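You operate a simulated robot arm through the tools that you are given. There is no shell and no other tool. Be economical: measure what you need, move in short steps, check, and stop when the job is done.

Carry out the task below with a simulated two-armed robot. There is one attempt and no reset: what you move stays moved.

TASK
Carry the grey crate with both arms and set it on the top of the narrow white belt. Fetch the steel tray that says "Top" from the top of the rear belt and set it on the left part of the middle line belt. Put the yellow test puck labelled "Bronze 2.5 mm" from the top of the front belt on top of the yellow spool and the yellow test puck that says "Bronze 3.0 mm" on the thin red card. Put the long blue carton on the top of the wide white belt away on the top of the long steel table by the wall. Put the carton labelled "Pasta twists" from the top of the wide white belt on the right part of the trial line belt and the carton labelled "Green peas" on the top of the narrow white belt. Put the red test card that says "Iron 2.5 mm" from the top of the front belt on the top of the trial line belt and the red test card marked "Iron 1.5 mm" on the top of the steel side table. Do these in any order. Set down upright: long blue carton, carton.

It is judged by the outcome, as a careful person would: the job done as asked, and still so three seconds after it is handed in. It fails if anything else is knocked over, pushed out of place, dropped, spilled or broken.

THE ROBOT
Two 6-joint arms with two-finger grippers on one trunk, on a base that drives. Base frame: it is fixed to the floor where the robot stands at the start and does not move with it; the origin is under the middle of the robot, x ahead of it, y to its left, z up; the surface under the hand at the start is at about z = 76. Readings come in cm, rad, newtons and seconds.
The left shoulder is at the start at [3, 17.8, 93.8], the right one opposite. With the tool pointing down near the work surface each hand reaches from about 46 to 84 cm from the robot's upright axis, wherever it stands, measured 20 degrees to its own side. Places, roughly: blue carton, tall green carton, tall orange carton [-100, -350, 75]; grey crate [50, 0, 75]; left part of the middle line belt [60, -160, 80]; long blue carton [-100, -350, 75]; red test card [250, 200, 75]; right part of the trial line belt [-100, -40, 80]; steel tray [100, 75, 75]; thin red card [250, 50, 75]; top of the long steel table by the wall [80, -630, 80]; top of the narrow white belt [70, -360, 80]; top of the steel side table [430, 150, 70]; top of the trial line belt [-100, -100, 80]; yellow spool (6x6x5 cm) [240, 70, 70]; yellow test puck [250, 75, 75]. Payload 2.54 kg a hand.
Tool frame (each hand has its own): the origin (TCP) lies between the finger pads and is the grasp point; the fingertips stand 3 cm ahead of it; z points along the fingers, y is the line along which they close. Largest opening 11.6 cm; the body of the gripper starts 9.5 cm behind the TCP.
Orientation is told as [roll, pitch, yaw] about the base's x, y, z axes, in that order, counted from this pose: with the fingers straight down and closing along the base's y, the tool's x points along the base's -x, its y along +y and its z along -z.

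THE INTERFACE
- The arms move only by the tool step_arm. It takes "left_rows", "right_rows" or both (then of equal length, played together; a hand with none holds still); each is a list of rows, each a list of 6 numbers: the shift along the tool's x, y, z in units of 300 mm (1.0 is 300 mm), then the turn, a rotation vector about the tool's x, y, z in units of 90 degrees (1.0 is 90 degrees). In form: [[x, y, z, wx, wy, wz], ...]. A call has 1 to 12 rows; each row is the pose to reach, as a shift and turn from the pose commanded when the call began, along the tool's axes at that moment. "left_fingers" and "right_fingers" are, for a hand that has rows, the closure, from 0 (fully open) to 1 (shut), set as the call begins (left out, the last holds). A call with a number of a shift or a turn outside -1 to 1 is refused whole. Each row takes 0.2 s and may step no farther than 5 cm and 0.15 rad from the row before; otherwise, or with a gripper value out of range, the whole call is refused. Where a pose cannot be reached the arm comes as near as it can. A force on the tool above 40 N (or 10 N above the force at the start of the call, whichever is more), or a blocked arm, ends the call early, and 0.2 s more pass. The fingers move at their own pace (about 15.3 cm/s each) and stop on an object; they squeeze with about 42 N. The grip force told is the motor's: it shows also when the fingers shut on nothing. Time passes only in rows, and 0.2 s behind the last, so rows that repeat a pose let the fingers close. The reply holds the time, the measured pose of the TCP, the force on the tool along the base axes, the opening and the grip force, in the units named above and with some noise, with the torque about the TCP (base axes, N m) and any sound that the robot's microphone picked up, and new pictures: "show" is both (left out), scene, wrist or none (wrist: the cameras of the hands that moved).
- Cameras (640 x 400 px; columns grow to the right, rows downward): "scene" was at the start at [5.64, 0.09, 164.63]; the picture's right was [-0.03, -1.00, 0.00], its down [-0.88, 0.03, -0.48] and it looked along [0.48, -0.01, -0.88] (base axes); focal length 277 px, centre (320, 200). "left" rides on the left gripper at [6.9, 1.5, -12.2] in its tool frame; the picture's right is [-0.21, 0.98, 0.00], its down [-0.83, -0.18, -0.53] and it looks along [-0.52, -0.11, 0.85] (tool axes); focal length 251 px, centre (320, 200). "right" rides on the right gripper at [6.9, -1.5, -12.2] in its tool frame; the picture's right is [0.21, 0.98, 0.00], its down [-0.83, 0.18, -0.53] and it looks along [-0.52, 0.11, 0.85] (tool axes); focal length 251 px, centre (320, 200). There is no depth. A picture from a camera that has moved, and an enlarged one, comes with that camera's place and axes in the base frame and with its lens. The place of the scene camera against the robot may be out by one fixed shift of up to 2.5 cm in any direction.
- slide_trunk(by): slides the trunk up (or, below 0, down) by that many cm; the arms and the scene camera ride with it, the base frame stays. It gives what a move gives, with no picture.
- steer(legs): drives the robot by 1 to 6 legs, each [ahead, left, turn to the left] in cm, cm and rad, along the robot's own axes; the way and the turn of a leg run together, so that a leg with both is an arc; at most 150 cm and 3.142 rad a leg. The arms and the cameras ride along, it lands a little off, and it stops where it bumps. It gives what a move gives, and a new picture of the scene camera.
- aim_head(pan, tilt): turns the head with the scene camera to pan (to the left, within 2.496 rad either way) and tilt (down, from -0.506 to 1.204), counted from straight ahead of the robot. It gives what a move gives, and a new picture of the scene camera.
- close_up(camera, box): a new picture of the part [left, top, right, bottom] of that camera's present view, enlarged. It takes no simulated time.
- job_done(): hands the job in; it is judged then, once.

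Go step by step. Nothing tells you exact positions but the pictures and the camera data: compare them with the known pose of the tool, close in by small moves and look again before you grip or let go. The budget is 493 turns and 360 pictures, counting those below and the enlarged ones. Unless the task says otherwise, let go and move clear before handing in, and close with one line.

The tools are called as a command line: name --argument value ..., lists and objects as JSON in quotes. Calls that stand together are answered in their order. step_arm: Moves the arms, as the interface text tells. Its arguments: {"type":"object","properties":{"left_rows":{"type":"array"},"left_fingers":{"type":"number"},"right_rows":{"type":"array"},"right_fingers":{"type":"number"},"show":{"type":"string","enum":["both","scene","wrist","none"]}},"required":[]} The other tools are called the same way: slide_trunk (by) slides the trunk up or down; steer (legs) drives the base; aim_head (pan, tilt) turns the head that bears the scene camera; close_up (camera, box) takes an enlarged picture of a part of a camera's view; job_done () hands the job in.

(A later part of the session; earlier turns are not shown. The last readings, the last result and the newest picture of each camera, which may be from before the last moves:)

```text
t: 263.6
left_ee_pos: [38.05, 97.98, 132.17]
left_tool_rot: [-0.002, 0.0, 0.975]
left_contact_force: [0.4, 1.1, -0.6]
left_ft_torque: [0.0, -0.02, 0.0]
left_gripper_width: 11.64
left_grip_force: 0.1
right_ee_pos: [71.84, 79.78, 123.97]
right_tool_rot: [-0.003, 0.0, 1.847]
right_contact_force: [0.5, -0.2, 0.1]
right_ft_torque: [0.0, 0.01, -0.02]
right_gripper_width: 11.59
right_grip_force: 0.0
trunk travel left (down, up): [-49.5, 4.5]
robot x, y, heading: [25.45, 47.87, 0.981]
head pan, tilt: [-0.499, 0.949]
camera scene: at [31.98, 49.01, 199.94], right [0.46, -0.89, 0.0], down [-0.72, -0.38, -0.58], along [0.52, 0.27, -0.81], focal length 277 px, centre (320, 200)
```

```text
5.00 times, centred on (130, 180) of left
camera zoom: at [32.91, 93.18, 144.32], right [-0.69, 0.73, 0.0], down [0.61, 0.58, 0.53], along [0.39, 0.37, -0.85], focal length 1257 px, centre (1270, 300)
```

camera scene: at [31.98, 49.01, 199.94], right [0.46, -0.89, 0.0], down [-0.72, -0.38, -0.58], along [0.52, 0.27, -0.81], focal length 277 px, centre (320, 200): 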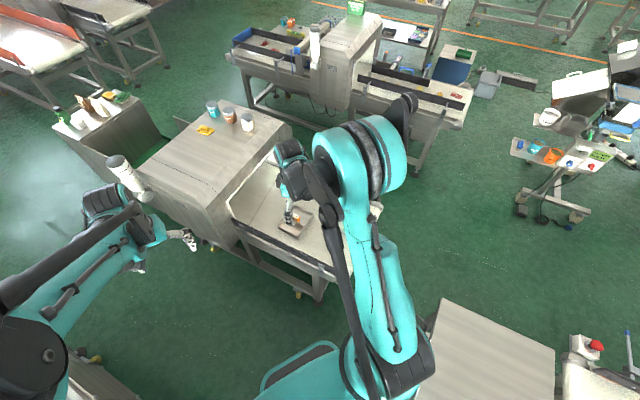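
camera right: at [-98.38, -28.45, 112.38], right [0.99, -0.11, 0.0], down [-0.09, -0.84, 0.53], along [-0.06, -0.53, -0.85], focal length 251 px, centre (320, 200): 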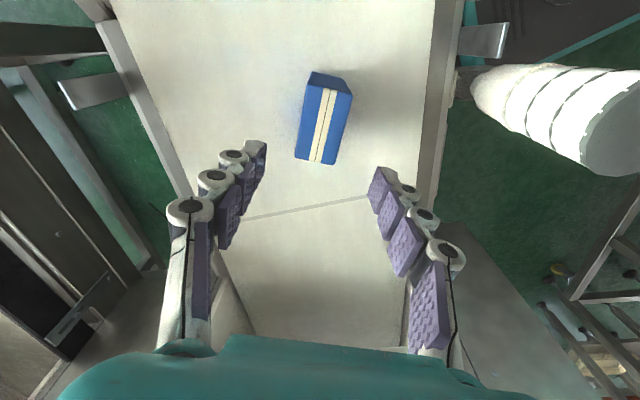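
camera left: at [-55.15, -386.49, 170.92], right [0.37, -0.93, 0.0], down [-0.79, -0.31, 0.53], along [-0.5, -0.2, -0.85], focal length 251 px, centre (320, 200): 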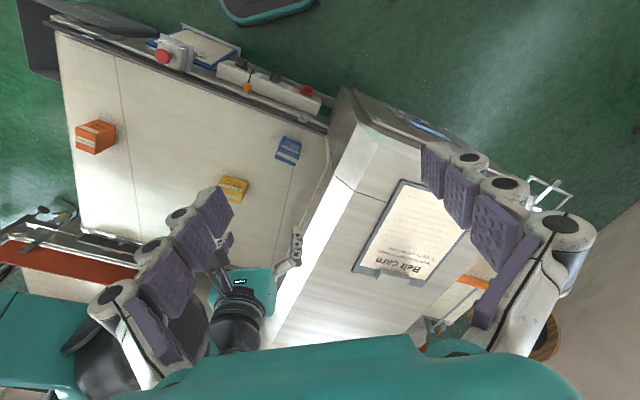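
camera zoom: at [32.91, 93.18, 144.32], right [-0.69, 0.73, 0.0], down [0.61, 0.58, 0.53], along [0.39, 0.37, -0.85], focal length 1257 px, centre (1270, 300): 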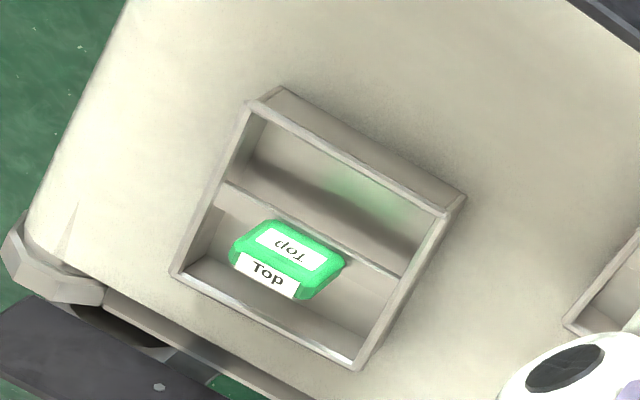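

The green-handled tray is "Top", at about (101,77) in the present readings. Raising the left arm out of the way, moving the right hand above the tray and lowering the trunk.

step_arm --left_rows '[[0, 0, -0.12, 0, 0, 0], [0, 0, -0.24, 0, 0, 0], [0, 0, -0.36, 0, 0, 0], [0, 0, -0.48, 0, 0, 0], [0, 0, -0.6, 0, 0, 0], [0, 0, -0.72, 0, 0, 0], [0, 0, -0.83, 0, 0, 0]]' --right_rows '[[0.05, -0.12, 0, 0, 0, 0], [0.1, -0.24, 0, 0, 0, 0], [0.15, -0.36, 0, 0, 0, 0], [0.2, -0.48, 0, 0, 0, 0], [0.25, -0.6, 0, 0, 0, 0], [0.3, -0.72, 0, 0, 0, 0], [0.33, -0.85, 0, 0, 0, 0]]' --show "none"

slide_trunk --by -22

close_up --camera "right" --box '[0, 0, 640, 400]'

close_up --camera "scene" --box '[0, 0, 640, 400]'

```text
t: 265.2
left_ee_pos: [38.19, 98.16, 157.13]
left_tool_rot: [0.002, -0.001, 0.974]
left_contact_force: [0.5, 0.5, 0.6]
left_ft_torque: [0.05, 0.07, -0.01]
left_gripper_width: 11.61
left_grip_force: 0.0
right_ee_pos: [99.42, 76.9, 123.99]
right_tool_rot: [-0.001, -0.003, 1.846]
right_contact_force: [0.0, 0.0, -0.2]
right_ft_torque: [0.01, 0.03, 0.03]
right_gripper_width: 11.61
right_grip_force: 0.1
trunk travel left (down, up): [-49.5, 4.5]
robot x, y, heading: [24.86, 47.49, 0.979]
head pan, tilt: [-0.499, 0.949]
```

```text
t: 267.6
left_ee_pos: [37.95, 98.17, 135.2]
left_tool_rot: [-0.001, 0.001, 0.973]
left_contact_force: [0.0, 0.0, 0.1]
left_ft_torque: [0.01, 0.01, 0.0]
left_gripper_width: 11.59
left_grip_force: 0.1
right_ee_pos: [99.08, 76.86, 102.22]
right_tool_rot: [-0.002, 0.001, 1.848]
right_contact_force: [0.1, 0.0, -0.1]
right_ft_torque: [0.03, -0.01, 0.0]
right_gripper_width: 11.6
right_grip_force: 0.1
trunk travel left (down, up): [-27.5, 26.5]
robot x, y, heading: [25.4, 47.97, 0.979]
head pan, tilt: [-0.499, 0.949]
```

```text
1.00 times, centred on (320, 200) of right (not enlarged: the box is as wide or as high as the picture)
camera zoom: at [102.41, 70.51, 114.35], right [-0.88, -0.47, 0.0], down [-0.4, 0.74, 0.53], along [-0.25, 0.47, -0.85], focal length 251 px, centre (320, 200)
```

zoom: 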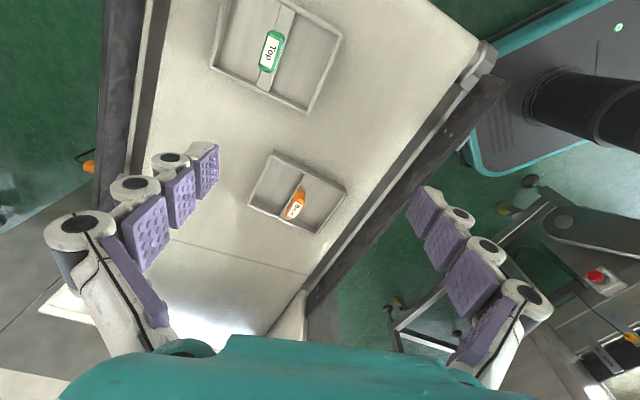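

```text
1.00 times, centred on (320, 200) of scene (not enlarged: the box is as wide or as high as the picture)
camera zoom: at [31.98, 48.98, 177.95], right [0.46, -0.89, 0.0], down [-0.72, -0.38, -0.58], along [0.52, 0.27, -0.81], focal length 277 px, centre (320, 200)
```

zoom: 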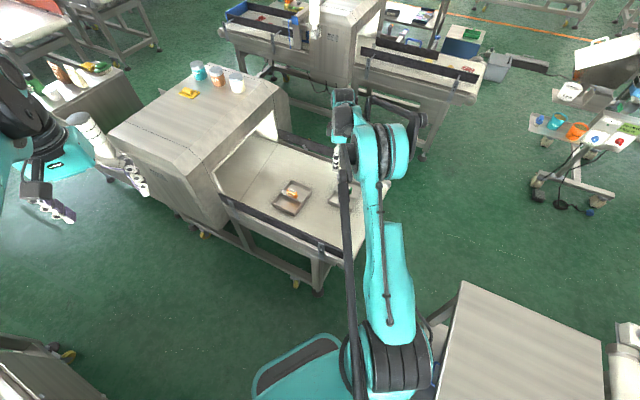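

Tray "Top" handle ≈(107,74). Moving above it with a small turn.

step_arm --right_rows '[[0.05, -0.08, 0, 0, 0, 0.05], [0.1, -0.16, 0.05, 0, 0, 0.1], [0.16, -0.233, 0.15, 0, 0, 0.15], [0.16, -0.233, 0.25, 0, 0, 0.15], [0.16, -0.233, 0.25, 0, 0, 0.15]]' --right_fingers 0.4 --show "wrist"

```text
t: 268.8
left_ee_pos: [38.03, 98.03, 135.21]
left_tool_rot: [0.0, 0.0, 0.974]
left_contact_force: [0.4, 0.2, 0.8]
left_ft_torque: [0.01, -0.04, -0.02]
left_gripper_width: 11.6
left_grip_force: 0.1
right_ee_pos: [107.11, 74.3, 94.54]
right_tool_rot: [-0.002, -0.002, 1.61]
right_contact_force: [0.2, -0.6, -0.1]
right_ft_torque: [-0.01, 0.01, 0.02]
right_gripper_width: 6.97
right_grip_force: 0.1
trunk travel left (down, up): [-27.5, 26.5]
robot x, y, heading: [25.16, 47.53, 0.98]
head pan, tilt: [-0.499, 0.949]
camera right: at [108.9, 67.22, 106.74], right [-0.97, -0.25, 0.0], down [-0.21, 0.82, 0.53], along [-0.13, 0.52, -0.85], focal length 251 px, centre (320, 200)
```

right: 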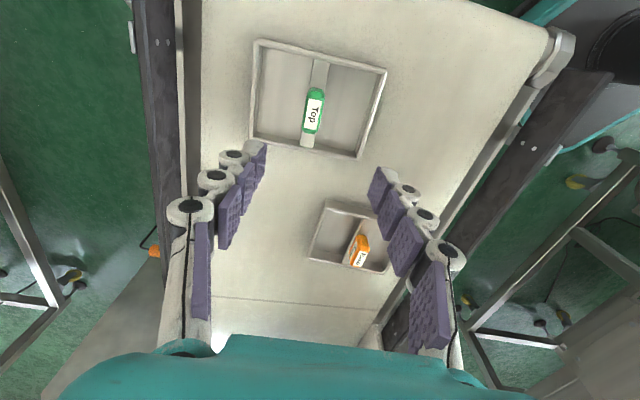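

Triangulation puts the handle at ≈(107.9,74.9), z≈73. Descending part-way to check.

step_arm --right_rows '[[-0.02, -0.027, 0.12, 0, 0, 0], [-0.02, -0.027, 0.27, 0, 0, 0], [-0.02, -0.027, 0.42, 0, 0, 0], [-0.02, -0.027, 0.5, 0, 0, 0], [-0.02, -0.027, 0.5, 0, 0, 0]]' --show "wrist"

```text
t: 270.0
left_ee_pos: [38.01, 98.07, 135.09]
left_tool_rot: [0.0, -0.001, 0.975]
left_contact_force: [-0.3, 0.5, 0.0]
left_ft_torque: [0.01, -0.01, -0.02]
left_gripper_width: 11.61
left_grip_force: 0.1
right_ee_pos: [105.12, 73.35, 82.72]
right_tool_rot: [-0.004, -0.001, 1.611]
right_contact_force: [-0.1, -0.5, 0.2]
right_ft_torque: [-0.02, -0.02, 0.0]
right_gripper_width: 6.98
right_grip_force: 0.0
right hand out of reach, approached as far as the arm can: row 2, 3, 4, 5
trunk travel left (down, up): [-27.5, 26.5]
robot x, y, heading: [25.05, 47.91, 0.974]
head pan, tilt: [-0.499, 0.949]
camera right: at [106.85, 66.35, 94.93], right [-0.97, -0.25, 0.0], down [-0.22, 0.82, 0.53], along [-0.13, 0.52, -0.84], focal length 251 px, centre (320, 200)
```

right: 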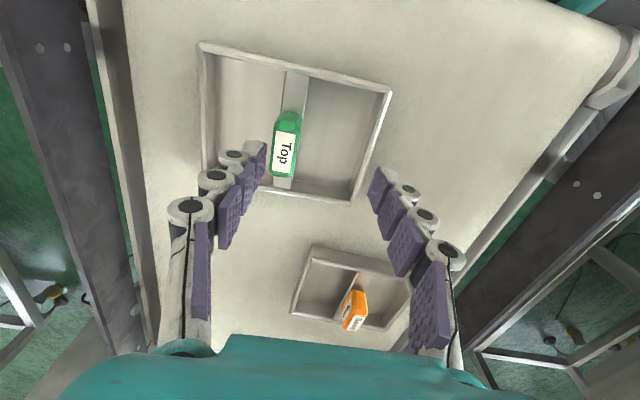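

Out of reach at this trunk height; raising the hand, lowering the trunk by 15, and retrying.

step_arm --right_rows '[[0, 0, -0.15, 0, 0, 0], [0, 0, -0.3, 0, 0, 0], [0, 0, -0.45, 0, 0, 0], [0, 0, -0.55, 0, 0, 0]]' --left_rows '[[0, 0, 0, 0, 0, 0], [0, 0, -0.1, 0, 0, 0], [0, 0, -0.2, 0, 0, 0], [0, 0, -0.3, 0, 0, 0]]' --show "none"

slide_trunk --by -17

close_up --camera "right" --box '[0, 0, 640, 400]'

```text
t: 271.0
left_ee_pos: [37.91, 97.91, 144.32]
left_tool_rot: [0.0, 0.001, 0.973]
left_contact_force: [-0.2, -0.5, -0.1]
left_ft_torque: [0.0, 0.02, -0.01]
left_gripper_width: 11.63
left_grip_force: 0.1
right_ee_pos: [104.83, 73.47, 99.22]
right_tool_rot: [-0.002, -0.002, 1.612]
right_contact_force: [0.3, 0.4, -0.1]
right_ft_torque: [0.0, -0.03, 0.0]
right_gripper_width: 6.98
right_grip_force: 0.1
trunk travel left (down, up): [-27.5, 26.5]
robot x, y, heading: [25.19, 47.73, 0.978]
head pan, tilt: [-0.499, 0.949]
```

```text
t: 272.9
left_ee_pos: [37.92, 97.97, 127.3]
left_tool_rot: [0.0, 0.0, 0.973]
left_contact_force: [-0.4, -0.2, -0.3]
left_ft_torque: [0.04, -0.02, 0.0]
left_gripper_width: 11.61
left_grip_force: 0.0
right_ee_pos: [104.85, 73.51, 82.18]
right_tool_rot: [0.0, -0.001, 1.611]
right_contact_force: [0.6, -0.2, -0.4]
right_ft_torque: [0.01, -0.02, -0.04]
right_gripper_width: 6.97
right_grip_force: 0.0
trunk travel left (down, up): [-10.5, 43.5]
robot x, y, heading: [25.09, 47.76, 0.983]
head pan, tilt: [-0.499, 0.949]
```

```text
1.00 times, centred on (320, 200) of right (not enlarged: the box is as wide or as high as the picture)
camera zoom: at [106.7, 66.45, 94.34], right [-0.97, -0.25, 0.0], down [-0.22, 0.82, 0.53], along [-0.13, 0.52, -0.85], focal length 251 px, centre (320, 200)
```

zoom: 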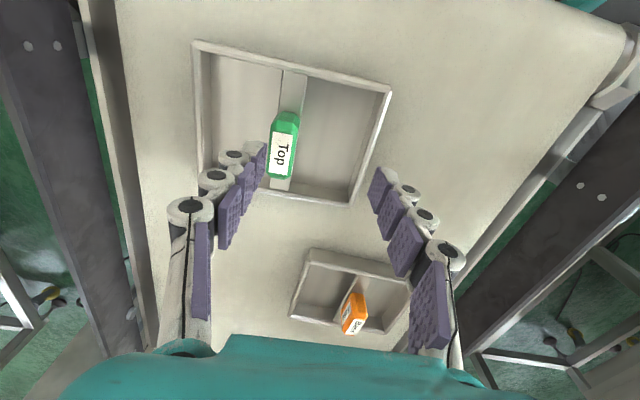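

step_arm --right_rows '[[-0.039, -0.107, 0, 0, 0, 0], [-0.039, -0.107, 0, 0, 0, 0], [-0.039, -0.107, 0.1, 0, 0, 0], [-0.039, -0.107, 0.2, 0, 0, 0], [-0.039, -0.107, 0.2, 0, 0, 0]]' --right_fingers 0.45 --show "wrist"

```text
t: 274.1
left_ee_pos: [37.9, 97.97, 127.05]
left_tool_rot: [0.001, 0.001, 0.974]
left_contact_force: [-0.2, 0.4, -0.5]
left_ft_torque: [0.0, -0.01, -0.01]
left_gripper_width: 11.59
left_grip_force: 0.0
right_ee_pos: [108.01, 74.65, 76.01]
right_tool_rot: [-0.001, -0.002, 1.611]
right_contact_force: [-0.2, -0.3, -0.3]
right_ft_torque: [0.01, 0.01, 0.0]
right_gripper_width: 6.37
right_grip_force: 0.0
trunk travel left (down, up): [-10.5, 43.5]
robot x, y, heading: [25.36, 48.0, 0.983]
head pan, tilt: [-0.499, 0.949]
camera right: at [109.84, 67.58, 88.26], right [-0.97, -0.25, 0.0], down [-0.22, 0.82, 0.53], along [-0.13, 0.52, -0.85], focal length 251 px, centre (320, 200)
```

right: 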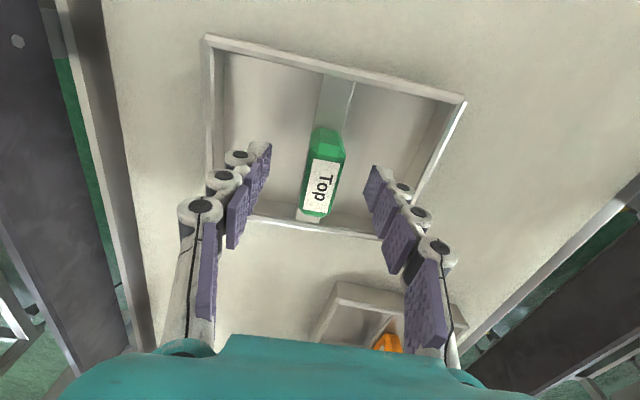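

step_arm --right_rows '[[0, 0, 0.03, 0, 0, 0], [0, 0, 0.06, 0, 0, 0], [0, 0, 0.07, 0, 0, 0]]' --show "none"

step_arm --right_rows '[[0, 0, 0, 0, 0, 0], [0, 0, 0, 0, 0, 0], [0, 0, 0, 0, 0, 0], [0, 0, 0, 0, 0, 0]]' --right_fingers 1 --show "wrist"

```text
t: 274.9
left_ee_pos: [37.91, 98.01, 127.24]
left_tool_rot: [0.0, 0.001, 0.974]
left_contact_force: [0.8, -0.2, 0.4]
left_ft_torque: [0.03, -0.01, 0.01]
left_gripper_width: 11.61
left_grip_force: 0.1
right_ee_pos: [107.94, 74.77, 73.92]
right_tool_rot: [-0.002, -0.002, 1.611]
right_contact_force: [0.8, 0.2, -0.2]
right_ft_torque: [0.04, 0.01, 0.0]
right_gripper_width: 6.37
right_grip_force: 0.0
trunk travel left (down, up): [-10.5, 43.5]
robot x, y, heading: [24.9, 47.68, 0.984]
head pan, tilt: [-0.499, 0.949]
```

```text
t: 275.9
left_ee_pos: [37.9, 97.91, 127.18]
left_tool_rot: [0.0, 0.0, 0.973]
left_contact_force: [-0.2, -0.4, 0.7]
left_ft_torque: [-0.02, -0.01, 0.03]
left_gripper_width: 11.61
left_grip_force: 0.1
right_ee_pos: [107.93, 74.72, 74.06]
right_tool_rot: [-0.002, -0.003, 1.611]
right_contact_force: [-1.0, -0.2, 0.9]
right_ft_torque: [0.01, 0.01, 0.17]
right_gripper_width: 2.11
right_grip_force: 42.0
trunk travel left (down, up): [-10.5, 43.5]
robot x, y, heading: [25.03, 47.63, 0.979]
head pan, tilt: [-0.499, 0.949]
camera right: at [109.83, 67.72, 86.23], right [-0.97, -0.25, 0.0], down [-0.22, 0.82, 0.53], along [-0.13, 0.52, -0.85], focal length 251 px, centre (320, 200)
```

right: 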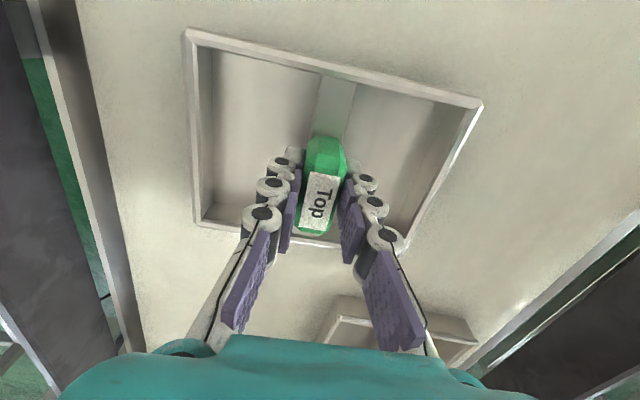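

Handle gripped (2.1 cm). Lifting gently.

step_arm --right_rows '[[0, 0, -0.03, 0, 0, 0], [0, 0, -0.1, 0, 0, 0], [0, 0, -0.22, 0, 0, 0], [0, 0, -0.34, 0, 0, 0], [0, 0, -0.46, 0, 0, 0], [0, 0, -0.6, 0, 0, 0]]' --show "wrist"

```text
t: 277.3
left_ee_pos: [37.96, 97.93, 127.29]
left_tool_rot: [0.0, -0.002, 0.975]
left_contact_force: [-0.1, 0.1, 0.2]
left_ft_torque: [-0.02, -0.04, 0.01]
left_gripper_width: 11.62
left_grip_force: 0.1
right_ee_pos: [108.2, 74.78, 92.18]
right_tool_rot: [-0.001, -0.002, 1.611]
right_contact_force: [-0.7, 0.5, -3.2]
right_ft_torque: [-0.03, 0.0, 0.0]
right_gripper_width: 2.13
right_grip_force: 41.7
trunk travel left (down, up): [-10.5, 43.5]
robot x, y, heading: [24.88, 47.92, 0.983]
head pan, tilt: [-0.499, 0.949]
camera right: at [109.95, 67.76, 104.28], right [-0.97, -0.25, 0.0], down [-0.22, 0.82, 0.53], along [-0.13, 0.52, -0.85], focal length 251 px, centre (320, 200)
```

right: 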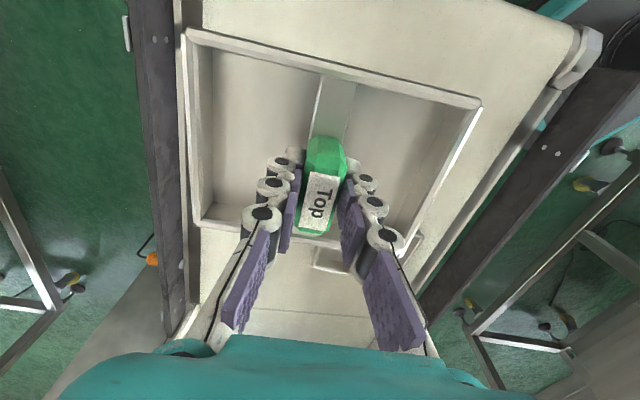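

Tray lifted level. Retracting, raising the trunk and backing out the same way, keeping a little off the table.

step_arm --right_rows '[[-0.03, 0.14, 0, 0, 0, 0], [-0.06, 0.28, 0, 0, 0, 0], [-0.09, 0.42, 0, 0, 0, 0], [-0.12, 0.56, 0, 0, 0, 0], [-0.15, 0.7, 0, 0, 0, 0], [-0.17, 0.84, 0, 0, 0, 0], [-0.17, 0.95, 0, 0, 0, 0]]' --show "none"

slide_trunk --by 34

steer --legs '[[0, 0, 0.2], [-12, 1.5, 0], [-20.8, 1.9, 0.39]]'

```text
t: 278.9
left_ee_pos: [37.93, 98.03, 127.28]
left_tool_rot: [-0.001, 0.0, 0.974]
left_contact_force: [-0.6, 0.2, 0.3]
left_ft_torque: [0.05, 0.03, -0.01]
left_gripper_width: 11.63
left_grip_force: 0.1
right_ee_pos: [78.95, 78.59, 92.05]
right_tool_rot: [-0.002, -0.003, 1.61]
right_contact_force: [-0.6, -0.9, -3.4]
right_ft_torque: [0.02, -0.04, -0.01]
right_gripper_width: 2.12
right_grip_force: 42.5
trunk travel left (down, up): [-10.5, 43.5]
robot x, y, heading: [25.1, 47.63, 0.98]
head pan, tilt: [-0.499, 0.949]
```

```text
t: 282.2
left_ee_pos: [37.96, 98.03, 161.15]
left_tool_rot: [0.001, 0.002, 0.972]
left_contact_force: [0.5, -0.4, 0.1]
left_ft_torque: [-0.01, 0.0, 0.02]
left_gripper_width: 11.6
left_grip_force: 0.0
right_ee_pos: [79.1, 78.67, 125.8]
right_tool_rot: [-0.002, 0.001, 1.612]
right_contact_force: [-0.6, -0.4, -3.4]
right_ft_torque: [-0.01, -0.02, 0.01]
right_gripper_width: 2.11
right_grip_force: 42.4
trunk travel left (down, up): [-44.5, 9.5]
robot x, y, heading: [25.46, 47.55, 0.976]
head pan, tilt: [-0.499, 0.949]
```

```text
t: 285.4
left_ee_pos: [-3.86, 66.23, 161.22]
left_tool_rot: [0.0, 0.001, 1.564]
left_contact_force: [-0.3, -0.1, 0.1]
left_ft_torque: [0.01, 0.02, 0.02]
left_gripper_width: 11.6
left_grip_force: 0.0
right_ee_pos: [41.01, 73.1, 125.86]
right_tool_rot: [-0.001, 0.0, 2.202]
right_contact_force: [-0.4, -0.1, -3.8]
right_ft_torque: [-0.03, 0.0, 0.01]
right_gripper_width: 2.11
right_grip_force: 42.0
trunk travel left (down, up): [-44.5, 9.5]
robot x, y, heading: [13.44, 17.4, 1.573]
head pan, tilt: [-0.499, 0.949]
camera scene: at [18.94, 21.16, 194.94], right [0.88, -0.48, 0.0], down [-0.39, -0.71, -0.58], along [0.28, 0.51, -0.81], focal length 277 px, centre (320, 200)
```

scene: 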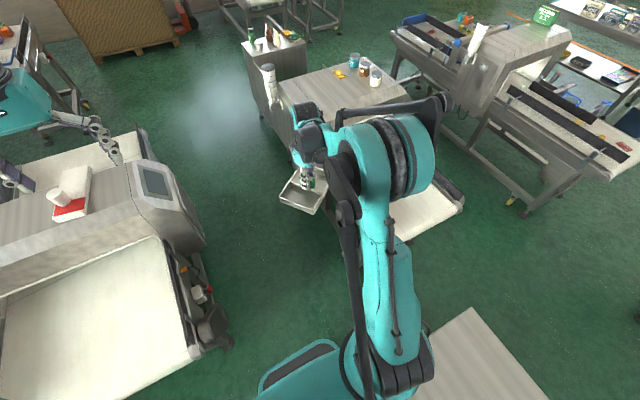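

Backing out and then reversing down the corridor to the middle line's left part.

slide_trunk --by 9

steer --legs '[[-45, 0, 0], [0, 33, 0], [-75, 0, 0]]'

aim_head --pan -1.57 --tilt 0.8

```text
t: 286.7
left_ee_pos: [-3.85, 66.16, 170.27]
left_tool_rot: [0.001, 0.0, 1.564]
left_contact_force: [0.0, -0.2, -0.4]
left_ft_torque: [-0.02, -0.04, 0.01]
left_gripper_width: 11.62
left_grip_force: 0.1
right_ee_pos: [40.99, 73.03, 134.99]
right_tool_rot: [-0.002, -0.001, 2.2]
right_contact_force: [0.6, -0.1, -3.7]
right_ft_torque: [0.01, 0.0, 0.01]
right_gripper_width: 2.09
right_grip_force: 42.2
trunk travel left (down, up): [-53.5, 0.5]
robot x, y, heading: [13.32, 16.96, 1.573]
head pan, tilt: [-0.499, 0.949]
```

```text
t: 289.1
left_ee_pos: [-4.59, 28.06, 170.46]
left_tool_rot: [0.002, -0.007, 1.591]
left_contact_force: [1.2, -1.6, 0.9]
left_ft_torque: [0.11, 0.07, 0.01]
left_gripper_width: 11.59
left_grip_force: 0.1
right_ee_pos: [40.02, 36.16, 135.02]
right_tool_rot: [-0.005, -0.005, 2.224]
right_contact_force: [1.2, -1.2, -3.0]
right_ft_torque: [0.07, 0.03, 0.02]
right_gripper_width: 2.12
right_grip_force: 42.0
trunk travel left (down, up): [-53.5, 0.5]
robot x, y, heading: [13.6, -19.71, 1.598]
head pan, tilt: [-0.499, 0.949]
stopped in leg 1: the robot was blocked; the commanded pose is now the measured one
camera scene: at [19.44, -16.63, 203.95], right [0.89, -0.45, 0.0], down [-0.37, -0.72, -0.58], along [0.26, 0.52, -0.81], focal length 277 px, centre (320, 200)
```

scene: 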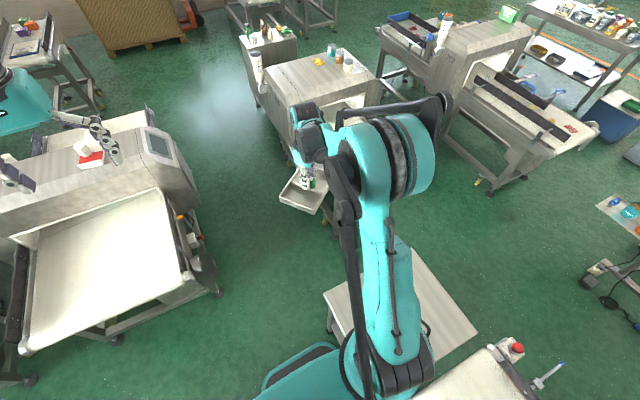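

```text
t: 290.4
left_ee_pos: [-5.28, 28.83, 170.37]
left_tool_rot: [-0.001, -0.002, 1.589]
left_contact_force: [-0.7, -0.3, -0.1]
left_ft_torque: [0.02, -0.03, 0.03]
left_gripper_width: 11.57
left_grip_force: 0.1
right_ee_pos: [39.62, 36.86, 134.98]
right_tool_rot: [-0.002, 0.0, 2.228]
right_contact_force: [-0.3, 0.4, -3.3]
right_ft_torque: [-0.02, -0.05, -0.01]
right_gripper_width: 2.13
right_grip_force: 41.7
trunk travel left (down, up): [-53.5, 0.5]
robot x, y, heading: [13.4, -19.7, 1.599]
head pan, tilt: [-1.571, 0.799]
camera scene: at [23.53, -22.07, 205.1], right [0.03, -1.0, 0.0], down [-0.72, -0.02, -0.7], along [0.7, 0.02, -0.72], focal length 277 px, centre (320, 200)
```

scene: 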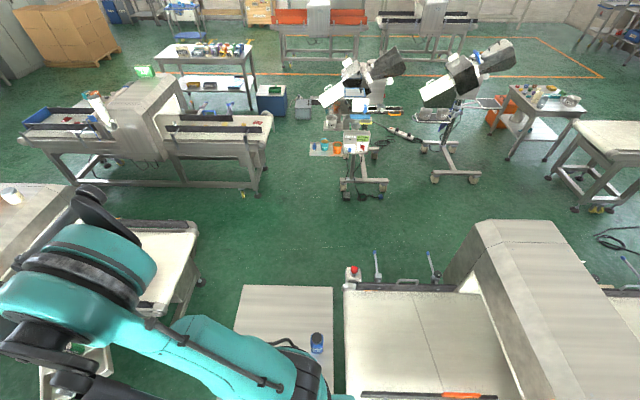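

Bumped the middle belt's corner softly at the rear right. Shifting left first, then reversing.

steer --legs '[[4, 10, 0], [0, 24, -0.025], [-70, 0, 0], [-70, 0, 0]]'

```text
t: 299.9
left_ee_pos: [-37.89, -108.4, 170.18]
left_tool_rot: [0.001, 0.0, 1.567]
left_contact_force: [-0.4, 0.8, -0.9]
left_ft_torque: [-0.03, 0.0, -0.01]
left_gripper_width: 11.62
left_grip_force: 0.2
right_ee_pos: [7.21, -101.55, 134.9]
right_tool_rot: [-0.002, 0.0, 2.202]
right_contact_force: [0.4, 0.7, -3.7]
right_ft_torque: [0.0, -0.03, 0.01]
right_gripper_width: 2.1
right_grip_force: 42.0
trunk travel left (down, up): [-53.5, 0.5]
robot x, y, heading: [-20.41, -157.23, 1.575]
head pan, tilt: [-1.571, 0.799]
camera scene: at [-10.38, -159.83, 205.09], right [0.0, -1.0, 0.0], down [-0.72, 0.0, -0.7], along [0.7, 0.0, -0.72], focal length 277 px, centre (320, 200)
```

scene: 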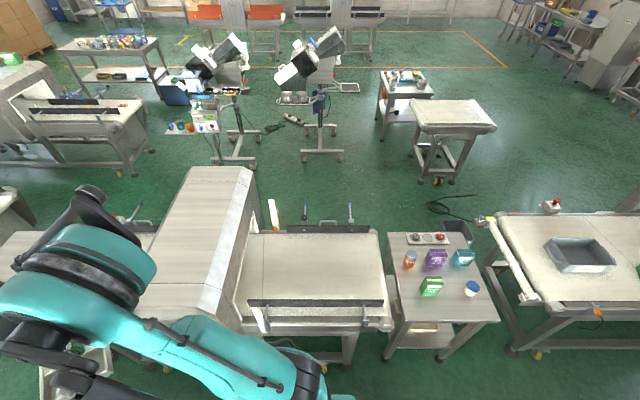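

Clear view of the middle line's left part (centre ≈(65,-155)). Turning to face it and moving closer.

steer --legs '[[0, 0, -1.575], [15, 0, 0]]'

aim_head --pan 0 --tilt 0.9

```text
t: 305.0
left_ee_pos: [42.48, -138.85, 170.29]
left_tool_rot: [0.001, -0.003, 0.012]
left_contact_force: [-0.4, 0.6, -0.4]
left_ft_torque: [0.0, -0.07, -0.02]
left_gripper_width: 11.59
left_grip_force: 0.1
right_ee_pos: [50.32, -183.57, 135.07]
right_tool_rot: [-0.004, -0.001, 0.65]
right_contact_force: [-0.4, 0.1, -2.7]
right_ft_torque: [-0.04, -0.03, 0.02]
right_gripper_width: 2.11
right_grip_force: 41.8
trunk travel left (down, up): [-53.5, 0.5]
robot x, y, heading: [-6.04, -156.86, 0.022]
head pan, tilt: [-1.571, 0.799]
camera scene: at [-6.71, -164.9, 205.09], right [-1.0, -0.02, 0.0], down [-0.01, 0.72, -0.7], along [0.02, -0.7, -0.72], focal length 277 px, centre (320, 200)
```

scene: 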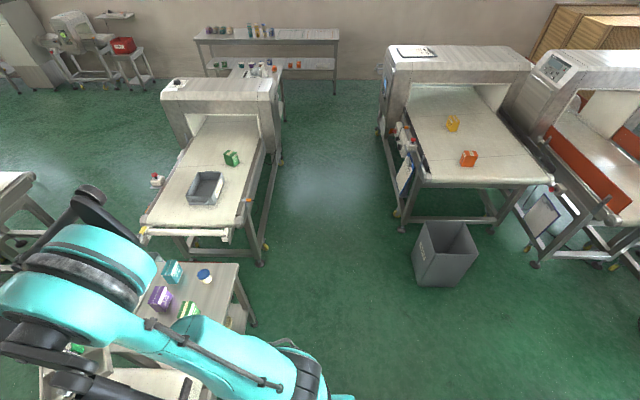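

```text
t: 306.6
left_ee_pos: [42.85, -138.83, 170.33]
left_tool_rot: [-0.002, 0.0, 0.013]
left_contact_force: [0.1, 0.1, -0.3]
left_ft_torque: [0.04, -0.02, 0.01]
left_gripper_width: 11.63
left_grip_force: 0.0
right_ee_pos: [50.48, -183.66, 134.95]
right_tool_rot: [-0.001, 0.0, 0.649]
right_contact_force: [-0.8, -0.2, -3.5]
right_ft_torque: [0.01, 0.01, 0.0]
right_gripper_width: 2.14
right_grip_force: 42.2
trunk travel left (down, up): [-53.5, 0.5]
robot x, y, heading: [-5.62, -157.2, 0.024]
head pan, tilt: [0.0, 0.901]
camera scene: at [0.98, -156.68, 204.3], right [0.02, -1.0, 0.0], down [-0.78, -0.02, -0.62], along [0.62, 0.01, -0.78], focal length 277 px, centre (320, 200)
```

scene: 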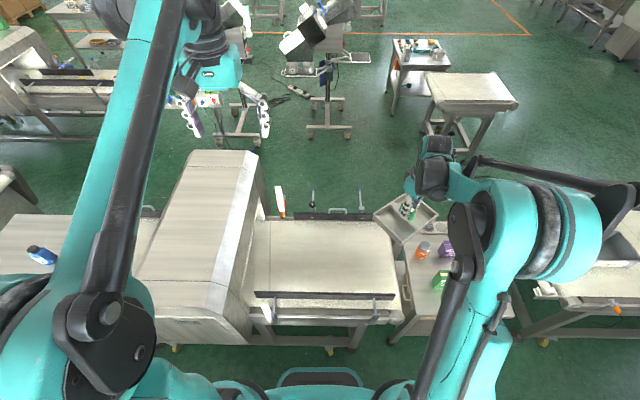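

Positioning the tray over the belt centre (~(66,-159)), aligned with the belt.

step_arm --right_rows '[[-0.11, 0.04, 0, 0, 0, 0.05], [-0.22, 0.08, 0, 0, 0, 0.1], [-0.33, 0.12, 0, 0, 0, 0.16], [-0.44, 0.15, 0, 0, 0, 0.21], [-0.55, 0.19, 0, 0, 0, 0.26], [-0.66, 0.22, 0, 0, 0, 0.31], [-0.77, 0.26, 0, 0, 0, 0.36], [-0.875, 0.297, 0, 0, 0, 0.41]]' --show "none"

slide_trunk --by -32

close_up --camera "scene" --box '[120, 80, 520, 346]'

close_up --camera "right" --box '[0, 0, 640, 400]'

```text
t: 308.4
left_ee_pos: [42.93, -138.65, 170.32]
left_tool_rot: [0.001, -0.003, 0.012]
left_contact_force: [-0.4, 1.1, 0.2]
left_ft_torque: [-0.05, 0.03, -0.02]
left_gripper_width: 11.61
left_grip_force: 0.0
right_ee_pos: [66.34, -160.53, 134.81]
right_tool_rot: [-0.004, -0.003, 0.001]
right_contact_force: [-0.3, 0.5, -4.4]
right_ft_torque: [-0.01, 0.05, 0.0]
right_gripper_width: 2.13
right_grip_force: 41.9
trunk travel left (down, up): [-53.5, 0.5]
robot x, y, heading: [-5.92, -157.22, 0.021]
head pan, tilt: [0.0, 0.901]
```

```text
t: 311.6
left_ee_pos: [42.78, -138.74, 138.31]
left_tool_rot: [-0.001, 0.0, 0.011]
left_contact_force: [0.1, 0.1, 0.3]
left_ft_torque: [-0.04, 0.04, 0.01]
left_gripper_width: 11.6
left_grip_force: 0.1
right_ee_pos: [66.09, -160.57, 102.8]
right_tool_rot: [-0.002, -0.001, 0.006]
right_contact_force: [0.2, 0.7, -3.7]
right_ft_torque: [0.02, 0.02, -0.02]
right_gripper_width: 2.12
right_grip_force: 41.8
trunk travel left (down, up): [-21.5, 32.5]
robot x, y, heading: [-5.84, -157.1, 0.026]
head pan, tilt: [0.0, 0.901]
```

```text
1.50 times, centred on (320, 213) of scene
camera zoom: at [1.03, -156.64, 172.31], right [0.02, -1.0, 0.0], down [-0.78, -0.02, -0.62], along [0.62, 0.01, -0.78], focal length 416 px, centre (320, 180)
```

zoom: 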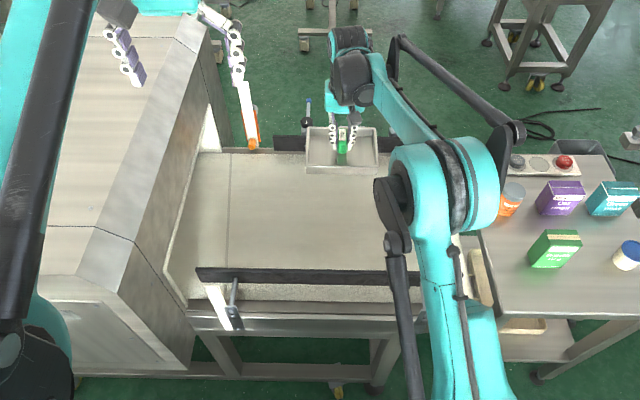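

```text
1.00 times, centred on (320, 200) of right (not enlarged: the box is as wide or as high as the picture)
camera zoom: at [59.33, -162.31, 115.1], right [-0.22, 0.98, 0.0], down [0.82, 0.19, 0.54], along [0.52, 0.12, -0.84], focal length 251 px, centre (320, 200)
```

zoom: 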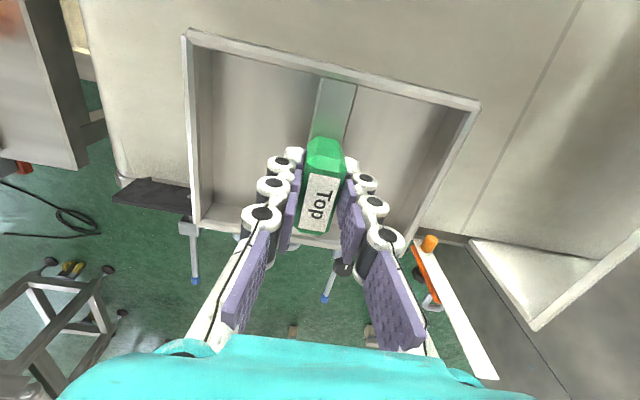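

step_arm --right_rows '[[0.1, 0, 0.1, 0, 0, 0], [0.1, 0, 0.25, 0, 0, 0], [0.1, 0, 0.4, 0, 0, 0], [0.1, 0, 0.5, 0, 0, 0], [0.1, 0, 0.5, 0, 0, 0]]' --show "both"

```text
t: 312.8
left_ee_pos: [42.88, -138.81, 138.29]
left_tool_rot: [-0.001, -0.002, 0.013]
left_contact_force: [0.0, -0.1, 0.9]
left_ft_torque: [0.03, -0.02, -0.01]
left_gripper_width: 11.62
left_grip_force: 0.0
right_ee_pos: [63.21, -160.64, 87.98]
right_tool_rot: [-0.002, -0.001, 0.005]
right_contact_force: [0.0, 0.4, -3.9]
right_ft_torque: [0.0, 0.03, -0.04]
right_gripper_width: 2.11
right_grip_force: 42.4
trunk travel left (down, up): [-21.5, 32.5]
robot x, y, heading: [-6.11, -157.0, 0.021]
head pan, tilt: [0.0, 0.901]
camera scene: at [0.99, -156.64, 172.31], right [0.02, -1.0, 0.0], down [-0.78, -0.02, -0.62], along [0.62, 0.01, -0.78], focal length 277 px, centre (320, 200)
camera right: at [56.37, -162.22, 100.23], right [-0.22, 0.98, 0.0], down [0.82, 0.19, 0.54], along [0.52, 0.12, -0.84], focal length 251 px, centre (320, 200)
```

scene: 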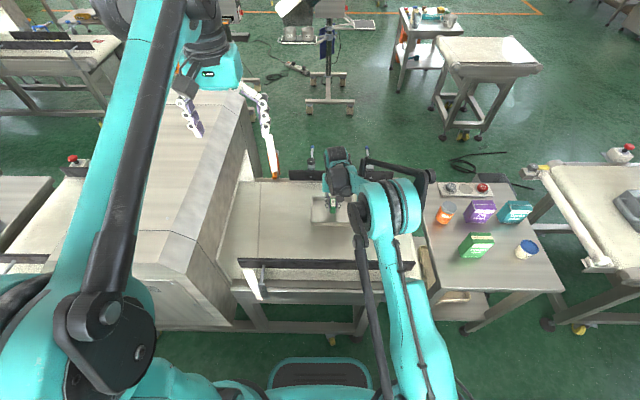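
right: 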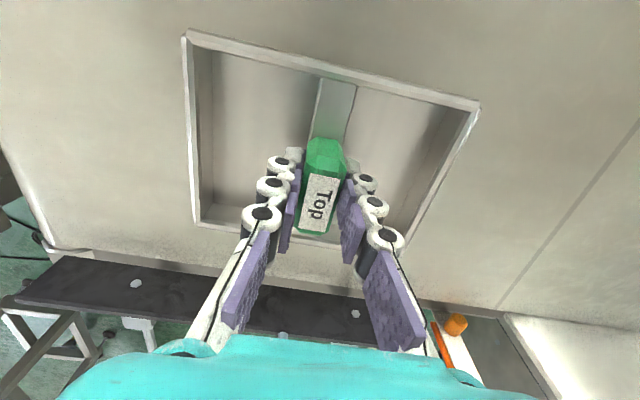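

step_arm --right_rows '[[0, 0, 0.04, 0, 0, 0], [0, 0, 0.08, 0, 0, 0], [0, 0, 0.12, 0, 0, 0], [0, 0, 0.15, 0, 0, 0], [0, 0, 0.17, 0, 0, 0], [0, 0, 0.19, 0, 0, 0], [0, 0, 0.21, 0, 0, 0], [0, 0, 0.23, 0, 0, 0], [0, 0, 0.25, 0, 0, 0], [0, 0, 0.27, 0, 0, 0], [0, 0, 0.29, 0, 0, 0]]' --show "wrist"

```text
t: 314.6
left_ee_pos: [42.48, -138.87, 138.36]
left_tool_rot: [0.0, -0.004, 0.012]
left_contact_force: [1.1, -0.4, -0.1]
left_ft_torque: [0.0, -0.01, -0.01]
left_gripper_width: 11.6
left_grip_force: 0.1
right_ee_pos: [63.13, -160.61, 81.53]
right_tool_rot: [-0.003, -0.003, 0.004]
right_contact_force: [-5.4, -0.2, 29.3]
right_ft_torque: [0.02, 1.16, -0.02]
right_gripper_width: 2.12
right_grip_force: 42.4
trunk travel left (down, up): [-21.5, 32.5]
robot x, y, heading: [-5.38, -157.08, 0.022]
head pan, tilt: [0.0, 0.901]
stopped in row 9 (right hand): the force on the tool passed its limit at 67 N (the readings are from after the stop); the commanded pose is now the measured one
camera right: at [56.24, -162.34, 93.78], right [-0.22, 0.98, 0.0], down [0.82, 0.19, 0.54], along [0.52, 0.12, -0.84], focal length 251 px, centre (320, 200)
```

right: 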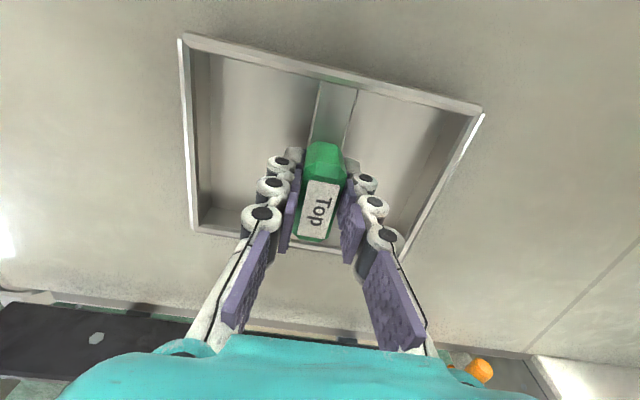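

Tray rests on the belt. Releasing and rising.

step_arm --right_rows '[[0, 0, -0.01, 0, 0, 0], [0, 0, -0.01, 0, 0, 0], [0, 0, -0.03, 0, 0, 0], [0, 0, -0.12, 0, 0, 0], [0, 0, -0.27, 0, 0, 0], [0, 0, -0.42, 0, 0, 0], [0, 0, -0.57, 0, 0, 0]]' --right_fingers 0.45 --show "wrist"

```text
t: 316.2
left_ee_pos: [42.71, -138.81, 138.25]
left_tool_rot: [0.002, -0.001, 0.011]
left_contact_force: [-0.8, -0.4, -0.6]
left_ft_torque: [0.01, -0.01, -0.02]
left_gripper_width: 11.62
left_grip_force: 0.1
right_ee_pos: [62.86, -160.48, 98.73]
right_tool_rot: [-0.001, -0.002, 0.006]
right_contact_force: [0.0, 0.3, -0.3]
right_ft_torque: [0.0, 0.01, -0.04]
right_gripper_width: 6.45
right_grip_force: 0.1
trunk travel left (down, up): [-21.5, 32.5]
robot x, y, heading: [-5.76, -157.26, 0.021]
head pan, tilt: [0.0, 0.901]
camera right: at [56.01, -162.24, 110.91], right [-0.22, 0.98, 0.0], down [0.82, 0.19, 0.54], along [0.52, 0.12, -0.84], focal length 251 px, centre (320, 200)
```

right: 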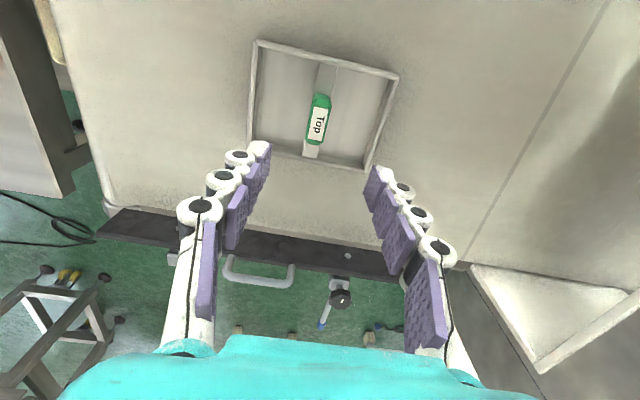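

Tray is set on the left part of the middle belt. Next is the front belt; I'll go around the north side of the rear machine. First reset the arms and return up the corridor.

step_arm --left_rows '[[0, 0, 0, 0, 0, 0], [0, 0, 0, 0, 0, 0], [0, 0, 0, 0, 0, 0], [0, 0, 0, 0, 0, 0], [0, 0, 0, 0, 0, 0], [0, 0, 0, 0, 0, 0]]' --right_rows '[[0.06, -0.06, -0.1, 0, 0, 0], [0.15, -0.15, -0.15, 0, 0, 0], [0.26, -0.23, -0.15, 0, 0, 0], [0.38, -0.3, -0.15, 0, 0, 0], [0.5, -0.37, -0.15, 0, 0, 0], [0.62, -0.42, -0.15, 0, 0, 0]]' --right_fingers 0 --show "none"

slide_trunk --by 32

steer --legs '[[-15, 0, 0], [0, 0, 1.55], [138, 0, 0]]'

close_up --camera "scene" --box '[0, 0, 640, 400]'

```text
t: 317.6
left_ee_pos: [42.67, -138.76, 138.37]
left_tool_rot: [0.0, -0.001, 0.012]
left_contact_force: [-0.1, -0.7, -0.3]
left_ft_torque: [0.0, -0.03, 0.0]
left_gripper_width: 11.6
left_grip_force: 0.0
right_ee_pos: [44.74, -173.64, 102.91]
right_tool_rot: [-0.003, -0.005, 0.005]
right_contact_force: [-0.4, 0.3, -0.9]
right_ft_torque: [0.03, -0.03, -0.02]
right_gripper_width: 11.57
right_grip_force: 0.1
trunk travel left (down, up): [-21.5, 32.5]
robot x, y, heading: [-5.73, -156.89, 0.021]
head pan, tilt: [0.0, 0.901]
```

```text
t: 320.8
left_ee_pos: [42.67, -138.85, 170.16]
left_tool_rot: [0.0, -0.001, 0.012]
left_contact_force: [-0.1, 0.2, -0.3]
left_ft_torque: [0.01, -0.02, 0.0]
left_gripper_width: 11.61
left_grip_force: 0.1
right_ee_pos: [44.74, -173.69, 134.83]
right_tool_rot: [-0.003, -0.004, 0.006]
right_contact_force: [-0.3, 0.0, -0.2]
right_ft_torque: [-0.01, 0.03, 0.02]
right_gripper_width: 11.61
right_grip_force: 0.0
trunk travel left (down, up): [-53.5, 0.5]
robot x, y, heading: [-5.67, -157.29, 0.019]
head pan, tilt: [0.0, 0.901]
```

```text
t: 332.6
left_ee_pos: [-34.82, 32.14, 170.3]
left_tool_rot: [0.001, -0.002, 1.535]
left_contact_force: [-0.8, -0.1, 0.6]
left_ft_torque: [0.01, 0.01, -0.03]
left_gripper_width: 11.62
left_grip_force: 0.0
right_ee_pos: [0.23, 32.61, 134.82]
right_tool_rot: [-0.002, -0.001, 1.53]
right_contact_force: [-0.1, 0.2, -0.5]
right_ft_torque: [0.02, 0.02, 0.0]
right_gripper_width: 11.62
right_grip_force: 0.0
trunk travel left (down, up): [-53.5, 0.5]
robot x, y, heading: [-18.87, -16.8, 1.544]
head pan, tilt: [0.0, 0.901]
camera scene: at [-16.66, -12.22, 204.3], right [1.0, -0.03, 0.0], down [-0.02, -0.78, -0.62], along [0.02, 0.62, -0.78], focal length 277 px, centre (320, 200)
```

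scene: 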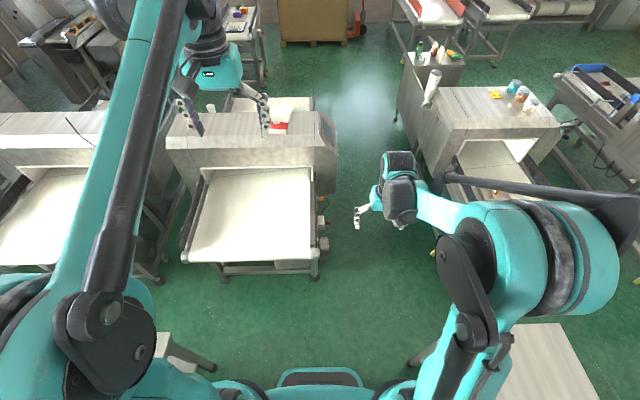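

```text
1.00 times, centred on (320, 200) of scene (not enlarged: the box is as wide or as high as the picture)
camera zoom: at [-16.66, -12.22, 204.3], right [1.0, -0.03, 0.0], down [-0.02, -0.78, -0.62], along [0.02, 0.62, -0.78], focal length 277 px, centre (320, 200)
```

zoom: 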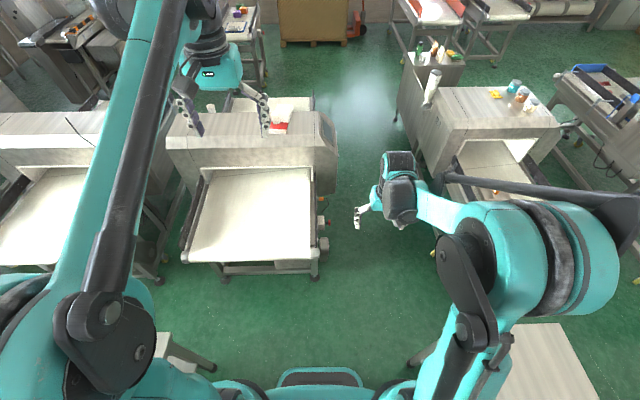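

Repeating the earlier safe entry slightly further left, then continuing north.

steer --legs '[[0, -28, 0.027], [36, 0, 0], [19, -9.6, -0.37], [22, 0, 0], [3, 0, 0.37]]'

```text
t: 337.9
left_ee_pos: [22.26, 88.33, 170.08]
left_tool_rot: [0.001, 0.001, 1.188]
left_contact_force: [0.3, -0.5, -0.8]
left_ft_torque: [-0.03, 0.05, 0.02]
left_gripper_width: 11.58
left_grip_force: 0.0
right_ee_pos: [55.15, 76.57, 134.74]
right_tool_rot: [-0.002, 0.001, 1.18]
right_contact_force: [0.3, 0.6, 0.1]
right_ft_torque: [-0.03, 0.01, 0.02]
right_gripper_width: 11.59
right_grip_force: 0.1
trunk travel left (down, up): [-53.5, 0.5]
robot x, y, heading: [19.93, 36.82, 1.197]
head pan, tilt: [0.0, 0.901]
stopped in leg 3: the robot was blocked; the commanded pose is now the measured one
camera scene: at [24.11, 41.16, 204.29], right [0.93, -0.37, 0.0], down [-0.29, -0.73, -0.62], along [0.23, 0.58, -0.78], focal length 277 px, centre (320, 200)
```

scene: 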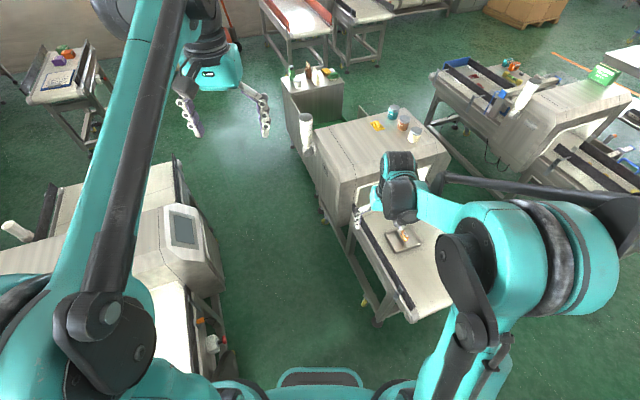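

steer --legs '[[24, 1.5, 0], [4, 0, 0.375]]'

aim_head --pan -0.3 --tilt 0.6

```text
t: 340.8
left_ee_pos: [11.32, 111.97, 170.33]
left_tool_rot: [0.0, -0.002, 1.559]
left_contact_force: [-1.3, -0.1, 0.9]
left_ft_torque: [0.02, 0.01, -0.01]
left_gripper_width: 11.61
left_grip_force: 0.0
right_ee_pos: [46.23, 113.3, 134.89]
right_tool_rot: [-0.002, -0.005, 1.551]
right_contact_force: [0.3, -0.8, -0.6]
right_ft_torque: [0.04, -0.01, -0.01]
right_gripper_width: 11.6
right_grip_force: 0.1
trunk travel left (down, up): [-53.5, 0.5]
robot x, y, heading: [28.55, 63.54, 1.566]
head pan, tilt: [0.0, 0.901]
camera scene: at [30.54, 67.98, 204.31], right [1.0, 0.0, 0.0], down [0.0, -0.78, -0.62], along [0.0, 0.62, -0.78], focal length 277 px, centre (320, 200)
```

scene: 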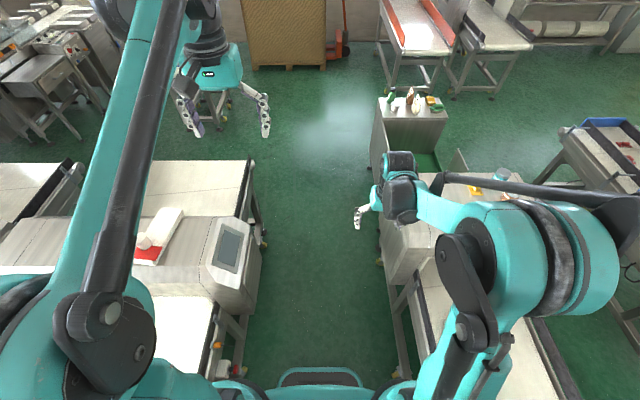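

```text
t: 341.6
left_ee_pos: [11.22, 112.19, 170.25]
left_tool_rot: [-0.001, -0.001, 1.561]
left_contact_force: [0.1, 0.8, 0.0]
left_ft_torque: [-0.03, 0.02, -0.01]
left_gripper_width: 11.59
left_grip_force: 0.1
right_ee_pos: [46.2, 113.44, 134.79]
right_tool_rot: [0.0, -0.002, 1.553]
right_contact_force: [-0.1, 0.8, 0.1]
right_ft_torque: [0.02, -0.01, -0.02]
right_gripper_width: 11.61
right_grip_force: 0.0
trunk travel left (down, up): [-53.5, 0.5]
robot x, y, heading: [28.18, 63.27, 1.572]
head pan, tilt: [-0.3, 0.6]
camera scene: at [32.99, 69.09, 206.77], right [0.95, -0.3, 0.0], down [-0.17, -0.54, -0.82], along [0.25, 0.79, -0.57], focal length 277 px, centre (320, 200)
```

scene: 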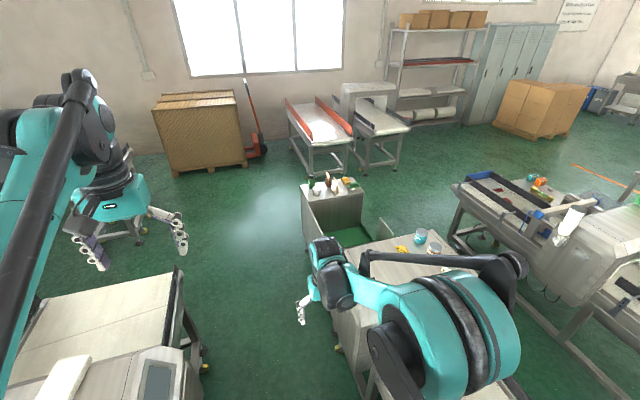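

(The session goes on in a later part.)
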